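You operate a simulated robot arm through the tools that you are given. There is no shell and no other tool. Be economical: measure what you need, move in short steps, check, and stop when the job is done.

Carry out the task below with a simulated robot arm. There is one attempt and no reset: what you move stays moved.

## Task
Take the yellow seal and leave it on top of the orange sanding block.

Only the result counts: the job must be done as asked and must still hold three seconds after the hand-in. Knocking over, shifting, dropping, spilling or breaking anything else fails it. Lids that push on must go on centred and level and be pressed home; caps that screw on are set level and turned clockwise until they are tight.

## Robot
A 7-joint arm with a two-finger parallel gripper, fixed in place. Base frame: the origin is at the foot of the arm, x ahead of it, y to its left, z up; the work surface is at about z = 0. Readings come in mm, rad, newtons and seconds.
With the tool pointing down near the work surface it reaches from about 220 to 580 mm from the base axis. Its first joint turns from -1.152 to 1.152 rad. Payload 2.5 kg.
Tool frame: the origin (TCP) lies between the finger pads and is the grasp point; the fingertips stand 23 mm ahead of it; z points along the fingers, y is the line along which they close. The gripper opens to 94 mm. The fingers are 38 mm wide and 10 mm thick; the gripper's body (54 by 96 mm) begins 39 mm behind the TCP.
Orientation is that of the tool frame in the base frame, as [roll, pitch, yaw] about the fixed x, y, z axes, in that order (R = Rz(yaw) Ry(pitch) Rx(roll)). With the fingers straight down and closing along the base's y, the tool's x points along the base's -x, its y along +y and its z along -z.

## Interface
- The arm moves only by the tool servo_tool. Its argument "steps" is a list that holds one entry, the list of rows, each a list of 5 numbers: the finger opening in mm, from 0 to 94, then the shift along the tool's x, y, z in mm, then the turn about the tool's z in rad. In form: [[[hand, dx, dy, dz, yaw], ...]]. A call has 1 to 12 rows; each row is the pose to reach, as a shift and turn from the pose commanded when the call began, along the tool's axes at that moment. Rows are played at 5 a second. More than 50 mm and 0.15 rad between two rows, or a gripper value outside its range, and nothing of the call is played. A pose out of reach is approached as far as the arm can. The call stops where the force on the tool passes 40 N (or 10 N more than at its start, if that is more) or the arm is blocked; 0.2 s more then pass. Each finger travels about 108 mm/s and halts on what it meets, pressing with about 37 N; the grip force reading is that of the motor and also rises with nothing between the fingers. The clock runs only during rows and for 0.2 s after the last one: add rows that repeat a pose to give the fingers time. It gives the time, the measured TCP pose, the force on the tool (base axes), the opening and the grip force at its end, in the units of the frame above (readings bear some noise), and new pictures: "pictures" is both (left out), scene, wrist or none.
- Cameras (640 x 400 px; columns grow to the right, rows downward): "scene" is fixed at [122, -395.9, 541.2]; the picture's right is [0.82, -0.58, 0.00], its down [-0.36, -0.51, -0.78] and it looks along [0.45, 0.64, -0.63] (base axes); focal length 321 px, centre (320, 200). "wrist" rides on the gripper at [-39, 0, -44] in the tool frame; the picture's right is [0.00, -1.00, 0.00], its down [0.97, 0.00, -0.24] and it looks along [0.24, 0.00, 0.97] (tool axes); focal length 218 px, centre (320, 200). There is no depth. A picture from a camera that has moved, and an enlarged one, comes with that camera's place and axes in the base frame and with its lens. The place of the scene camera against the robot may be out by one fixed shift of up to 18 mm in any direction.
- close_up(camera, box): a new picture of the part [left, top, right, bottom] of that camera's present view, enlarged. No time passes.
- sign_off(): hands the job in; it is judged then, once.

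Go step by step. Nothing tells you positions but the pictures and the camera data: compare them with the known pose of the tool, close in by small moves and look again before you grip or let go. The budget is 90 turns and 170 pictures, counting those below and the enlarged ones. Unless the task says otherwise, let go and move clear before handing in, and close with one line.

The tools are called after "Call:" by a JSON object that holds its "name" and its "arguments". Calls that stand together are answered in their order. servo_tool: Moves the arm, as the interface text tells. Its arguments: {"type":"object","properties":{"steps":{"type":"array","items":{"type":"array","items":{"type":"array","items":{"type":"number"}}}},"pictures":{"type":"string","enum":["both","scene","wrist","none"]}},"required":["steps"]} The other tools are called the same way: close_up (camera, box) takes an enlarged picture of a part of a camera's view; sign_off () hands the job in.

At the start:

```text
time_s: 0.0
ee_pos: [277.9, 19.2, 263.7]
orientation: [-3.141, -0.001, 3.141]
force: [-0.7, -1.2, 1.1]
grip_width: 94.2
grasp_force: 0.0
```

scene: 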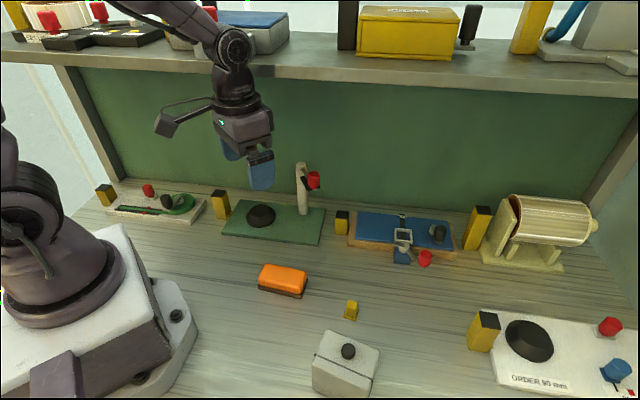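
wrist: 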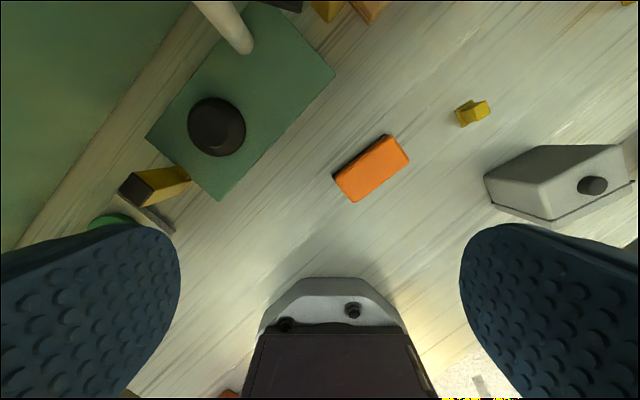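

The small yellow piece near (351,310) in the scene looks like the seal, roughly at (359,-175), and the orange block is near (290,-47). I'll enlarge both before moving.

Call:
{"name": "close_up", "arguments": {"camera": "scene", "box": [240, 240, 400, 340]}}

Call:
{"name": "close_up", "arguments": {"camera": "wrist", "box": [320, 70, 520, 220]}}

```text
4.00 times, centred on (320, 290) of scene
camera zoom: at [122.0, -395.9, 541.2], right [0.82, -0.58, 0.0], down [-0.36, -0.51, -0.78], along [0.45, 0.64, -0.63], focal length 1283 px, centre (320, -160)
```

zoom: 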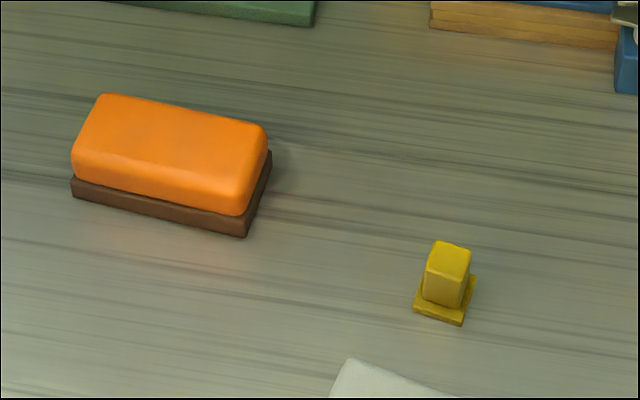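

```text
2.67 times, centred on (420, 145) of wrist
camera zoom: at [316.3, 19.3, 305.8], right [0.0, -1.0, 0.0], down [-0.97, 0.0, 0.24], along [-0.24, 0.0, -0.97], focal length 582 px, centre (53, 347)
```

zoom: 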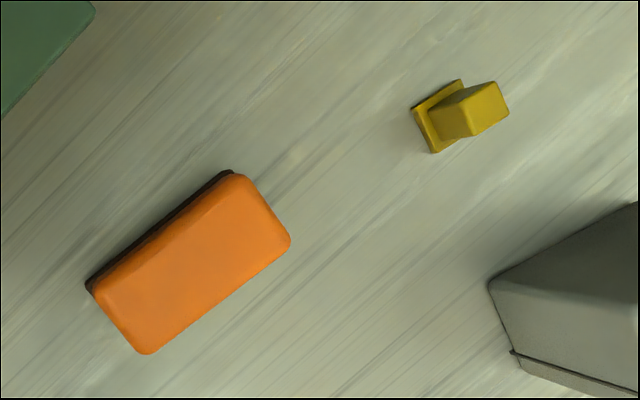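

The seal is a small stamp with a square foot, about 25 mm tall, with edges turned about 30° from the base axes. I'll move above it, turn to match, and look again.

Call:
{"name": "servo_tool", "arguments": {"steps": [[[94, -13, -32, 18, -0.087], [94, -26, -64, 36, -0.174], [80, -39, -96, 54, -0.26], [70, -52, -128, 72, -0.347], [60, -65, -160, 90, -0.434], [60, -79, -192, 113, -0.52], [60, -79, -192, 113, -0.52]]]}}

```text
time_s: 1.6
ee_pos: [356.4, -174.2, 149.5]
orientation: [-3.141, 0.0, -2.62]
force: [-0.7, -0.1, -0.2]
grip_width: 59.8
grasp_force: 0.0
camera wrist: at [390.2, -154.3, 192.4], right [0.5, -0.87, 0.0], down [-0.84, -0.48, 0.24], along [-0.21, -0.12, -0.97], focal length 218 px, centre (320, 200)
```

scene: 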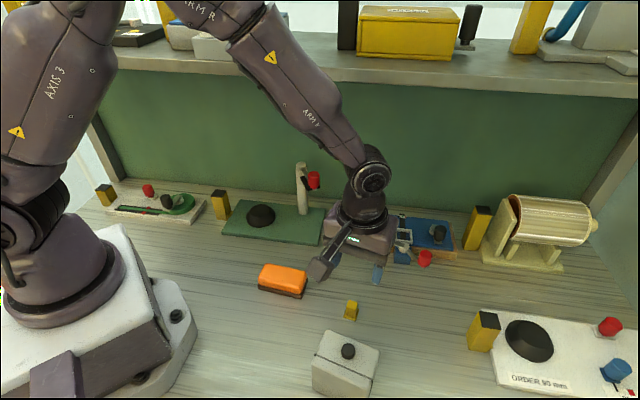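
wrist: 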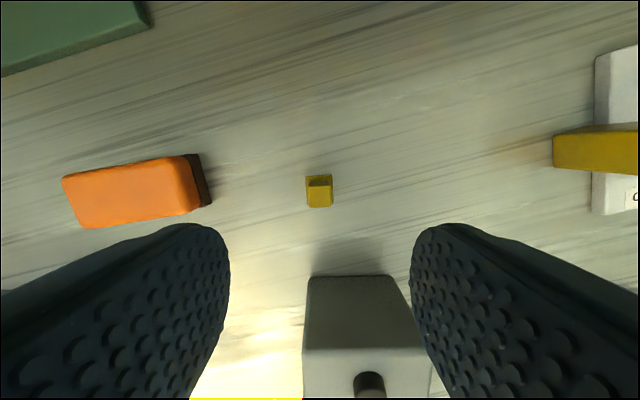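

The seal sits almost straight under the tool and the edges line up. I'll enlarge it to check its centre, then go down partway.

Call:
{"name": "close_up", "arguments": {"camera": "wrist", "box": [280, 160, 360, 220]}}

Call:
{"name": "close_up", "arguments": {"camera": "scene", "box": [320, 290, 384, 330]}}

Call:
{"name": "servo_tool", "arguments": {"steps": [[[60, 0, 0, 30, 0], [60, 0, 0, 60, 0], [60, 0, 0, 80, 0], [60, 0, 0, 80, 0]]]}}

```text
6.67 times, centred on (320, 190) of wrist
camera zoom: at [390.2, -154.3, 192.4], right [0.5, -0.87, 0.0], down [-0.84, -0.48, 0.24], along [-0.21, -0.12, -0.97], focal length 1455 px, centre (320, 267)
```

zoom: 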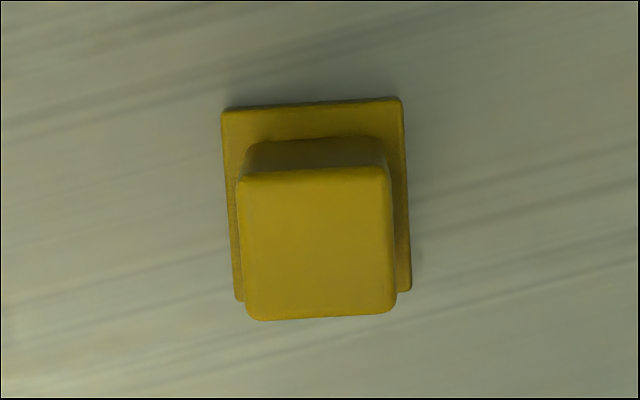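

```text
10.00 times, centred on (352, 310) of scene
camera zoom: at [122.0, -395.9, 541.2], right [0.82, -0.58, 0.0], down [-0.36, -0.51, -0.78], along [0.45, 0.64, -0.63], focal length 3206 px, centre (0, -900)
```

zoom: 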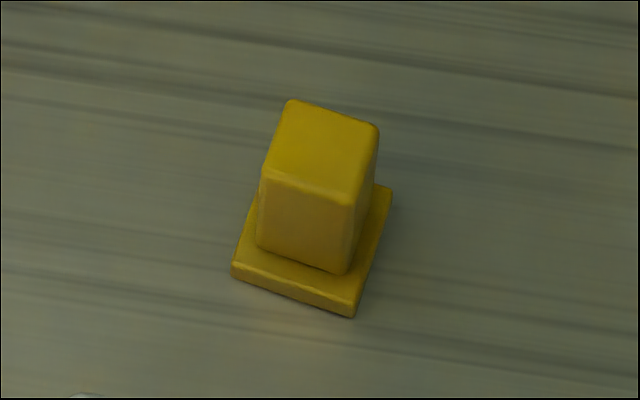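

```text
time_s: 2.6
ee_pos: [356.7, -171.7, 68.4]
orientation: [-3.14, 0.001, -2.622]
force: [-0.7, -0.2, -0.1]
grip_width: 60.4
grasp_force: 0.1
camera wrist: at [390.4, -153.4, 111.9], right [0.5, -0.87, 0.0], down [-0.84, -0.48, 0.24], along [-0.21, -0.12, -0.97], focal length 218 px, centre (320, 200)
```

scene: 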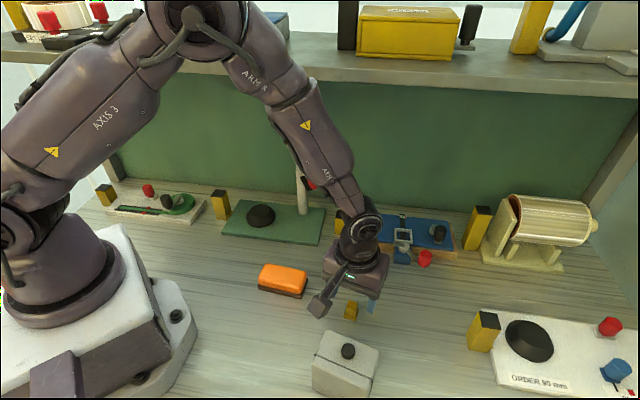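
wrist: 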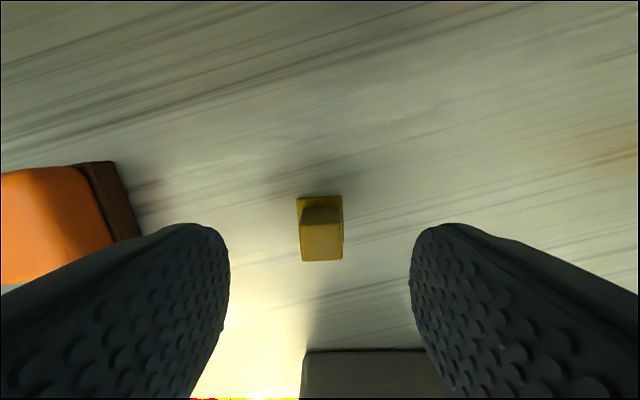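

The seal is centred between the fingers, with a foot about 4 mm thick under the handle. I'll trim the turn slightly, lower the fingertips to about z = 7 just above the foot, and check.

Call:
{"name": "servo_tool", "arguments": {"steps": [[[60, 1, 0, 15, -0.03], [60, 1, 0, 30, -0.06], [60, 1, 0, 38, -0.06], [60, 1, 0, 38, -0.06]]]}}

Call:
{"name": "close_up", "arguments": {"camera": "scene", "box": [300, 260, 400, 340]}}

```text
time_s: 3.6
ee_pos: [354.8, -172.7, 30.3]
orientation: [3.141, 0.0, -2.561]
force: [-0.1, 0.0, 0.4]
grip_width: 60.1
grasp_force: 0.1
camera wrist: at [388.0, -151.7, 73.8], right [0.55, -0.84, 0.0], down [-0.81, -0.53, 0.24], along [-0.2, -0.13, -0.97], focal length 218 px, centre (320, 200)
```

scene: 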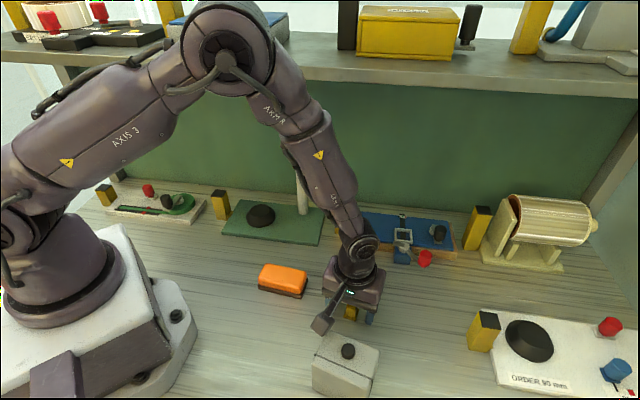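
wrist: 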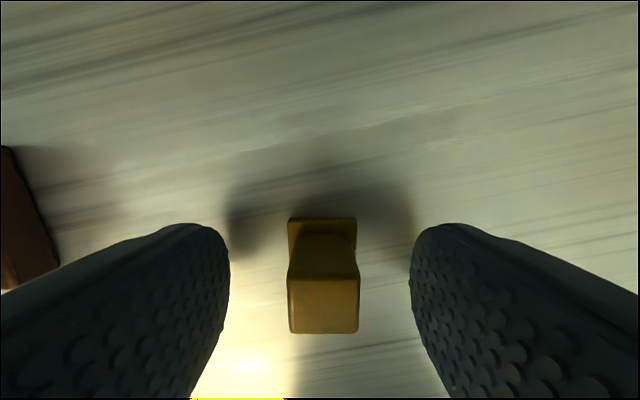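

```text
5.00 times, centred on (350, 300) of scene
camera zoom: at [122.0, -395.9, 541.2], right [0.82, -0.58, 0.0], down [-0.36, -0.51, -0.78], along [0.45, 0.64, -0.63], focal length 1603 px, centre (170, -300)
```

zoom: 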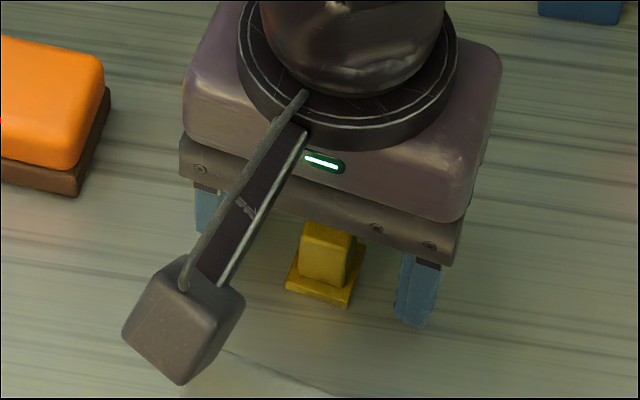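

The seal is centred between the pads. I'll close the fingers on its handle.

Call:
{"name": "servo_tool", "arguments": {"steps": [[[40, 0, 0, 0, 0], [25, 0, 0, 0, 0], [10, 0, 0, 0, 0], [10, 0, 0, 0, 0], [10, 0, 0, 0, 0]]], "pictures": "wrist"}}

```text
time_s: 4.8
ee_pos: [355.8, -173.4, 29.6]
orientation: [-3.142, 0.0, -2.561]
force: [-0.1, -0.5, 0.9]
grip_width: 17.0
grasp_force: 37.1
camera wrist: at [388.0, -151.7, 74.0], right [0.55, -0.84, 0.0], down [-0.81, -0.53, 0.24], along [-0.2, -0.13, -0.97], focal length 218 px, centre (320, 200)
```

wrist: 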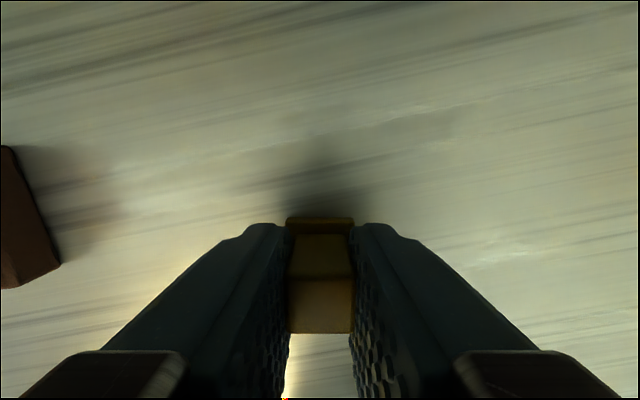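

The grip holds at 17 mm, which matches the handle. I'll lift 80 mm and carry it towards the block, staying high.

Call:
{"name": "servo_tool", "arguments": {"steps": [[[10, 0, 0, -20, 0], [10, 0, 0, -50, 0], [10, 0, 0, -80, 0], [10, -4, 36, -80, -0.03], [10, -8, 72, -80, -0.06], [10, -12, 108, -80, -0.06], [10, -16, 144, -80, -0.06], [10, -16, 144, -80, -0.06], [10, -16, 144, -80, -0.06]]]}}

Call:
{"name": "close_up", "arguments": {"camera": "scene", "box": [220, 220, 348, 310]}}

```text
time_s: 6.8
ee_pos: [291.9, -44.2, 110.4]
orientation: [3.141, 0.001, -2.501]
force: [-0.5, -0.2, 0.1]
grip_width: 16.7
grasp_force: 37.0
camera wrist: at [323.5, -21.0, 154.0], right [0.6, -0.8, 0.0], down [-0.78, -0.58, 0.24], along [-0.19, -0.14, -0.97], focal length 218 px, centre (320, 200)
```

scene: 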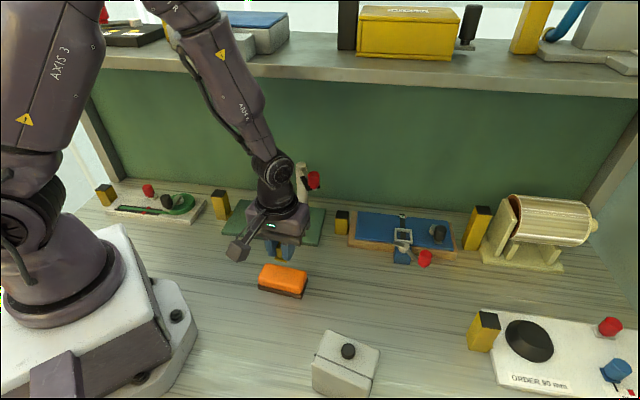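
wrist: 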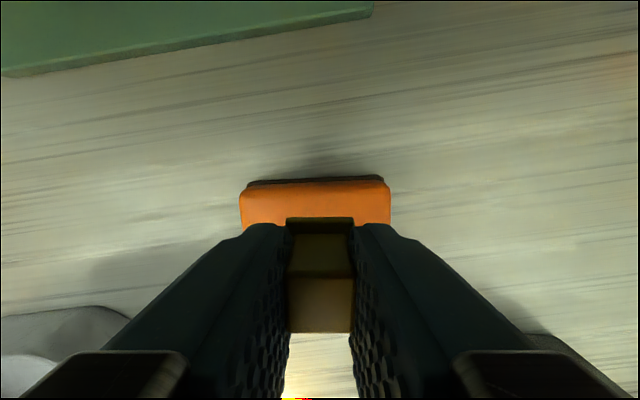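

```text
4.44 times, centred on (284, 265) of scene
camera zoom: at [122.0, -395.9, 541.2], right [0.82, -0.58, 0.0], down [-0.36, -0.51, -0.78], along [0.45, 0.64, -0.63], focal length 1425 px, centre (480, -89)
```

zoom: 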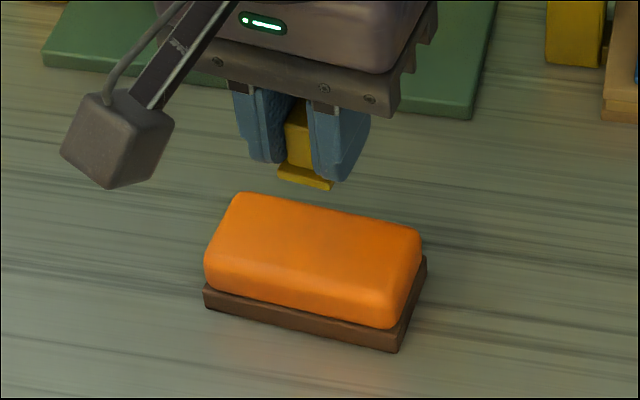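

The seal is held over the block's middle, with its foot at z ≈ 80. I put the block's top at around 25–35 mm. I'll lower it partway and check the gap.

Call:
{"name": "servo_tool", "arguments": {"steps": [[[10, 0, 0, 15, -0.03], [10, 0, 0, 30, -0.03], [10, 0, 0, 38, -0.03], [10, 0, 0, 38, -0.03]]], "pictures": "wrist"}}

Call:
{"name": "close_up", "arguments": {"camera": "scene", "box": [236, 235, 332, 305]}}

```text
time_s: 7.8
ee_pos: [290.6, -43.8, 73.5]
orientation: [3.14, -0.001, -2.471]
force: [-0.3, 0.3, 1.0]
grip_width: 17.0
grasp_force: 36.7
camera wrist: at [321.2, -19.7, 117.0], right [0.62, -0.78, 0.0], down [-0.76, -0.6, 0.24], along [-0.19, -0.15, -0.97], focal length 218 px, centre (320, 200)
```

wrist: 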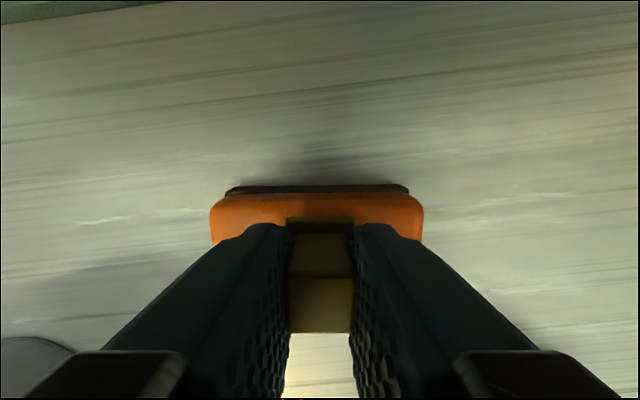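

```text
5.71 times, centred on (284, 270) of scene
camera zoom: at [122.0, -395.9, 541.2], right [0.82, -0.58, 0.0], down [-0.36, -0.51, -0.78], along [0.45, 0.64, -0.63], focal length 1832 px, centre (526, -200)
```

zoom: 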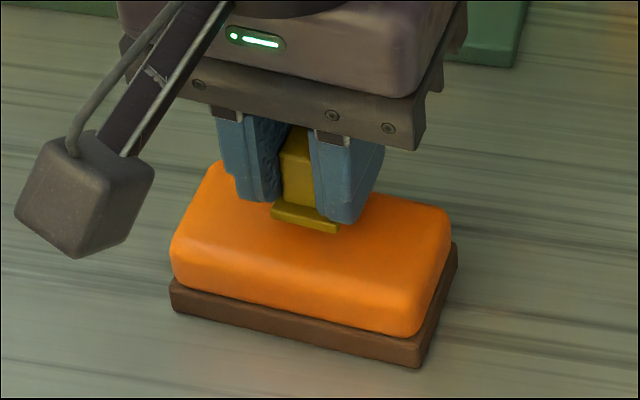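

The foot hangs a few millimetres above the top and looks central. I'll go down slowly, watching the force.

Call:
{"name": "servo_tool", "arguments": {"steps": [[[10, 0, 0, 1, 0], [10, 0, 0, 2, 0], [10, 0, 0, 3, 0], [10, 0, 0, 4, 0], [10, 0, 0, 4, 0]]], "pictures": "none"}}

Call:
{"name": "close_up", "arguments": {"camera": "scene", "box": [260, 250, 308, 285]}}

```text
time_s: 9.0
ee_pos: [289.6, -44.2, 69.5]
orientation: [3.141, -0.001, -2.471]
force: [0.3, -0.5, -0.4]
grip_width: 16.9
grasp_force: 36.9
```

```text
11.43 times, centred on (284, 268) of scene
camera zoom: at [122.0, -395.9, 541.2], right [0.82, -0.58, 0.0], down [-0.36, -0.51, -0.78], along [0.45, 0.64, -0.63], focal length 3665 px, centre (731, -571)
```

zoom: 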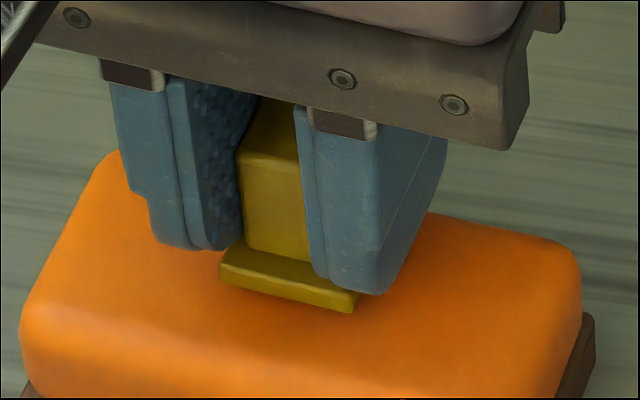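

No contact yet, so I'll continue down in small steps.

Call:
{"name": "servo_tool", "arguments": {"steps": [[[10, 0, 0, 1, 0], [10, 0, 0, 2, 0], [10, 0, 0, 2, 0]]], "pictures": "none"}}

Call:
{"name": "close_up", "arguments": {"camera": "scene", "box": [260, 250, 308, 285]}}

```text
time_s: 9.8
ee_pos: [290.4, -44.7, 69.1]
orientation: [-3.141, 0.0, -2.471]
force: [0.9, -0.7, -1.0]
grip_width: 16.8
grasp_force: 36.3
```

```text
11.43 times, centred on (284, 268) of scene
camera zoom: at [122.0, -395.9, 541.2], right [0.82, -0.58, 0.0], down [-0.36, -0.51, -0.78], along [0.45, 0.64, -0.63], focal length 3665 px, centre (731, -571)
```

zoom: 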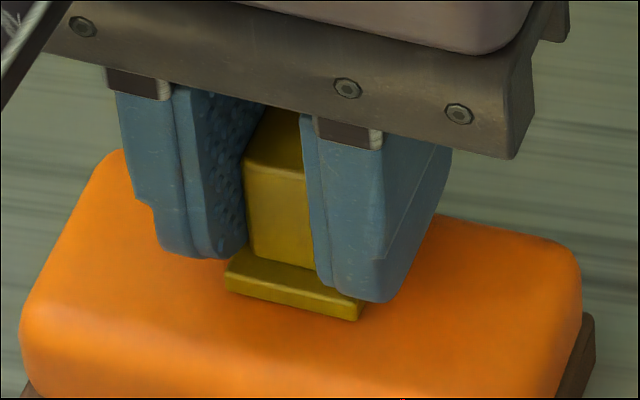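

Call:
{"name": "servo_tool", "arguments": {"steps": [[[10, 0, 0, 0.7, 0], [10, 0, 0, 1.4, 0], [10, 0, 0, 1.4, 0]]], "pictures": "none"}}

```text
time_s: 10.6
ee_pos: [290.4, -44.5, 66.5]
orientation: [3.141, -0.001, -2.472]
force: [-0.9, 0.1, 9.8]
grip_width: 16.9
grasp_force: 37.0
```

The upward force rose to about 10 N, so the foot is touching the block. I'll check that it sits level.

Call:
{"name": "close_up", "arguments": {"camera": "scene", "box": [252, 245, 316, 300]}}

```text
7.27 times, centred on (284, 272) of scene
camera zoom: at [122.0, -395.9, 541.2], right [0.82, -0.58, 0.0], down [-0.36, -0.51, -0.78], along [0.45, 0.64, -0.63], focal length 2332 px, centre (582, -327)
```

zoom: 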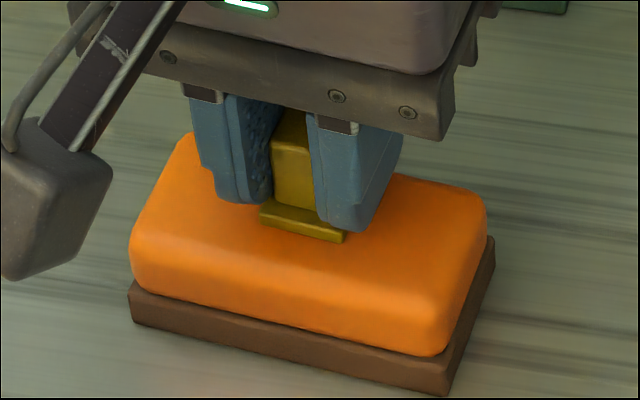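

It is level and central on the block. I'll open the fingers slowly.

Call:
{"name": "servo_tool", "arguments": {"steps": [[[17, 0, 0, -0.5, 0], [21, 0, 0, -0.5, 0], [30, 0, 0, -0.5, 0], [44, 0, 0, -0.5, 0], [44, 0, 0, -0.5, 0]]], "pictures": "wrist"}}

Call:
{"name": "close_up", "arguments": {"camera": "scene", "box": [252, 245, 316, 300]}}

```text
time_s: 11.8
ee_pos: [289.8, -45.2, 66.3]
orientation: [3.14, 0.0, -2.472]
force: [0.7, -0.3, -0.1]
grip_width: 44.1
grasp_force: 0.1
camera wrist: at [320.7, -20.3, 110.0], right [0.62, -0.78, 0.0], down [-0.76, -0.6, 0.24], along [-0.19, -0.15, -0.97], focal length 218 px, centre (320, 200)
```

wrist: 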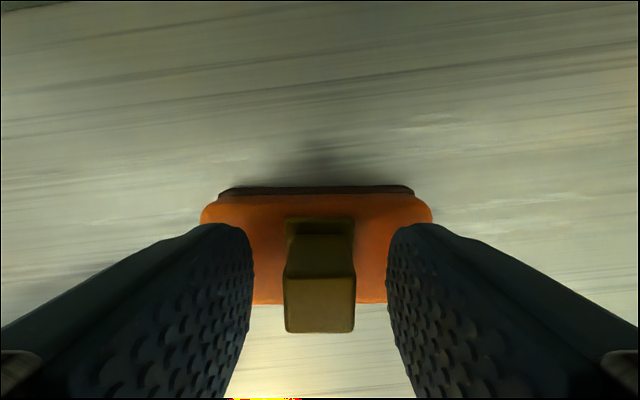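

```text
7.27 times, centred on (284, 272) of scene
camera zoom: at [122.0, -395.9, 541.2], right [0.82, -0.58, 0.0], down [-0.36, -0.51, -0.78], along [0.45, 0.64, -0.63], focal length 2332 px, centre (582, -327)
```

zoom: 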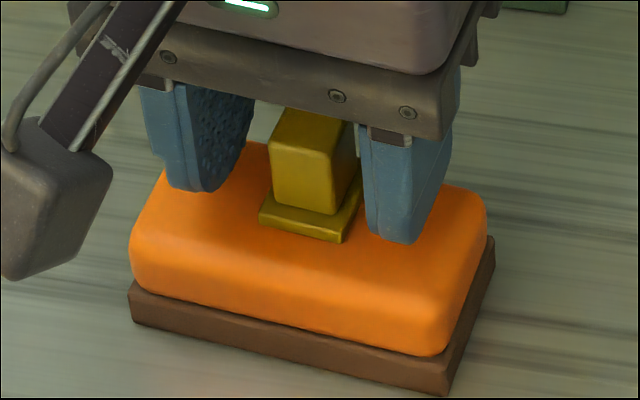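

The seal stands upright on the block and the fingers are clear of it. I'll rise straight up.

Call:
{"name": "servo_tool", "arguments": {"steps": [[[44, 0, 0, -15, 0], [50, 0, 0, -40, 0], [60, 0, 0, -80, 0], [60, 0, 0, -110, 0], [60, 0, 0, -110, 0]]]}}

```text
time_s: 13.0
ee_pos: [290.3, -44.7, 176.7]
orientation: [-3.14, 0.0, -2.469]
force: [-0.7, -0.4, 0.0]
grip_width: 59.9
grasp_force: 0.1
camera wrist: at [321.6, -19.6, 220.4], right [0.62, -0.78, 0.0], down [-0.76, -0.6, 0.24], along [-0.19, -0.15, -0.97], focal length 218 px, centre (320, 200)
```

scene: 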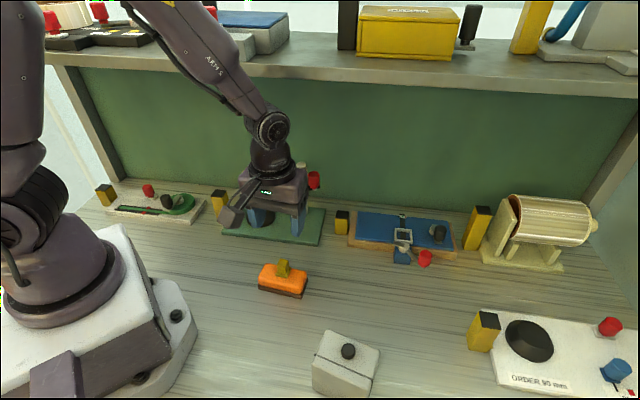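
wrist: 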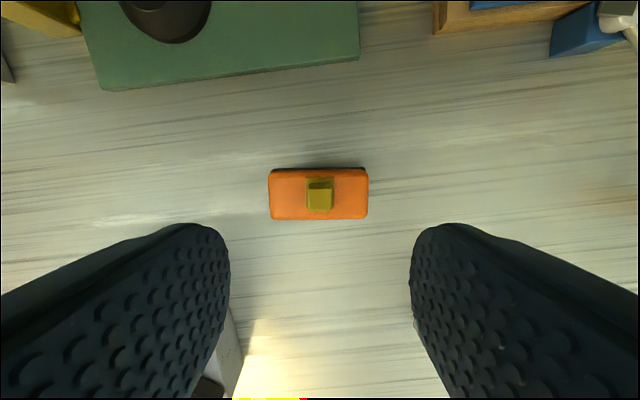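

The seal stands centred on the orange block, nothing else has moved and the arm is clear, so I'm handing in.

Call:
{"name": "sign_off", "arguments": {}}

```text
The job is handed in.
```

The yellow seal is standing upright and centred on top of the orange sanding block; I let go, moved the arm clear and handed the job in.
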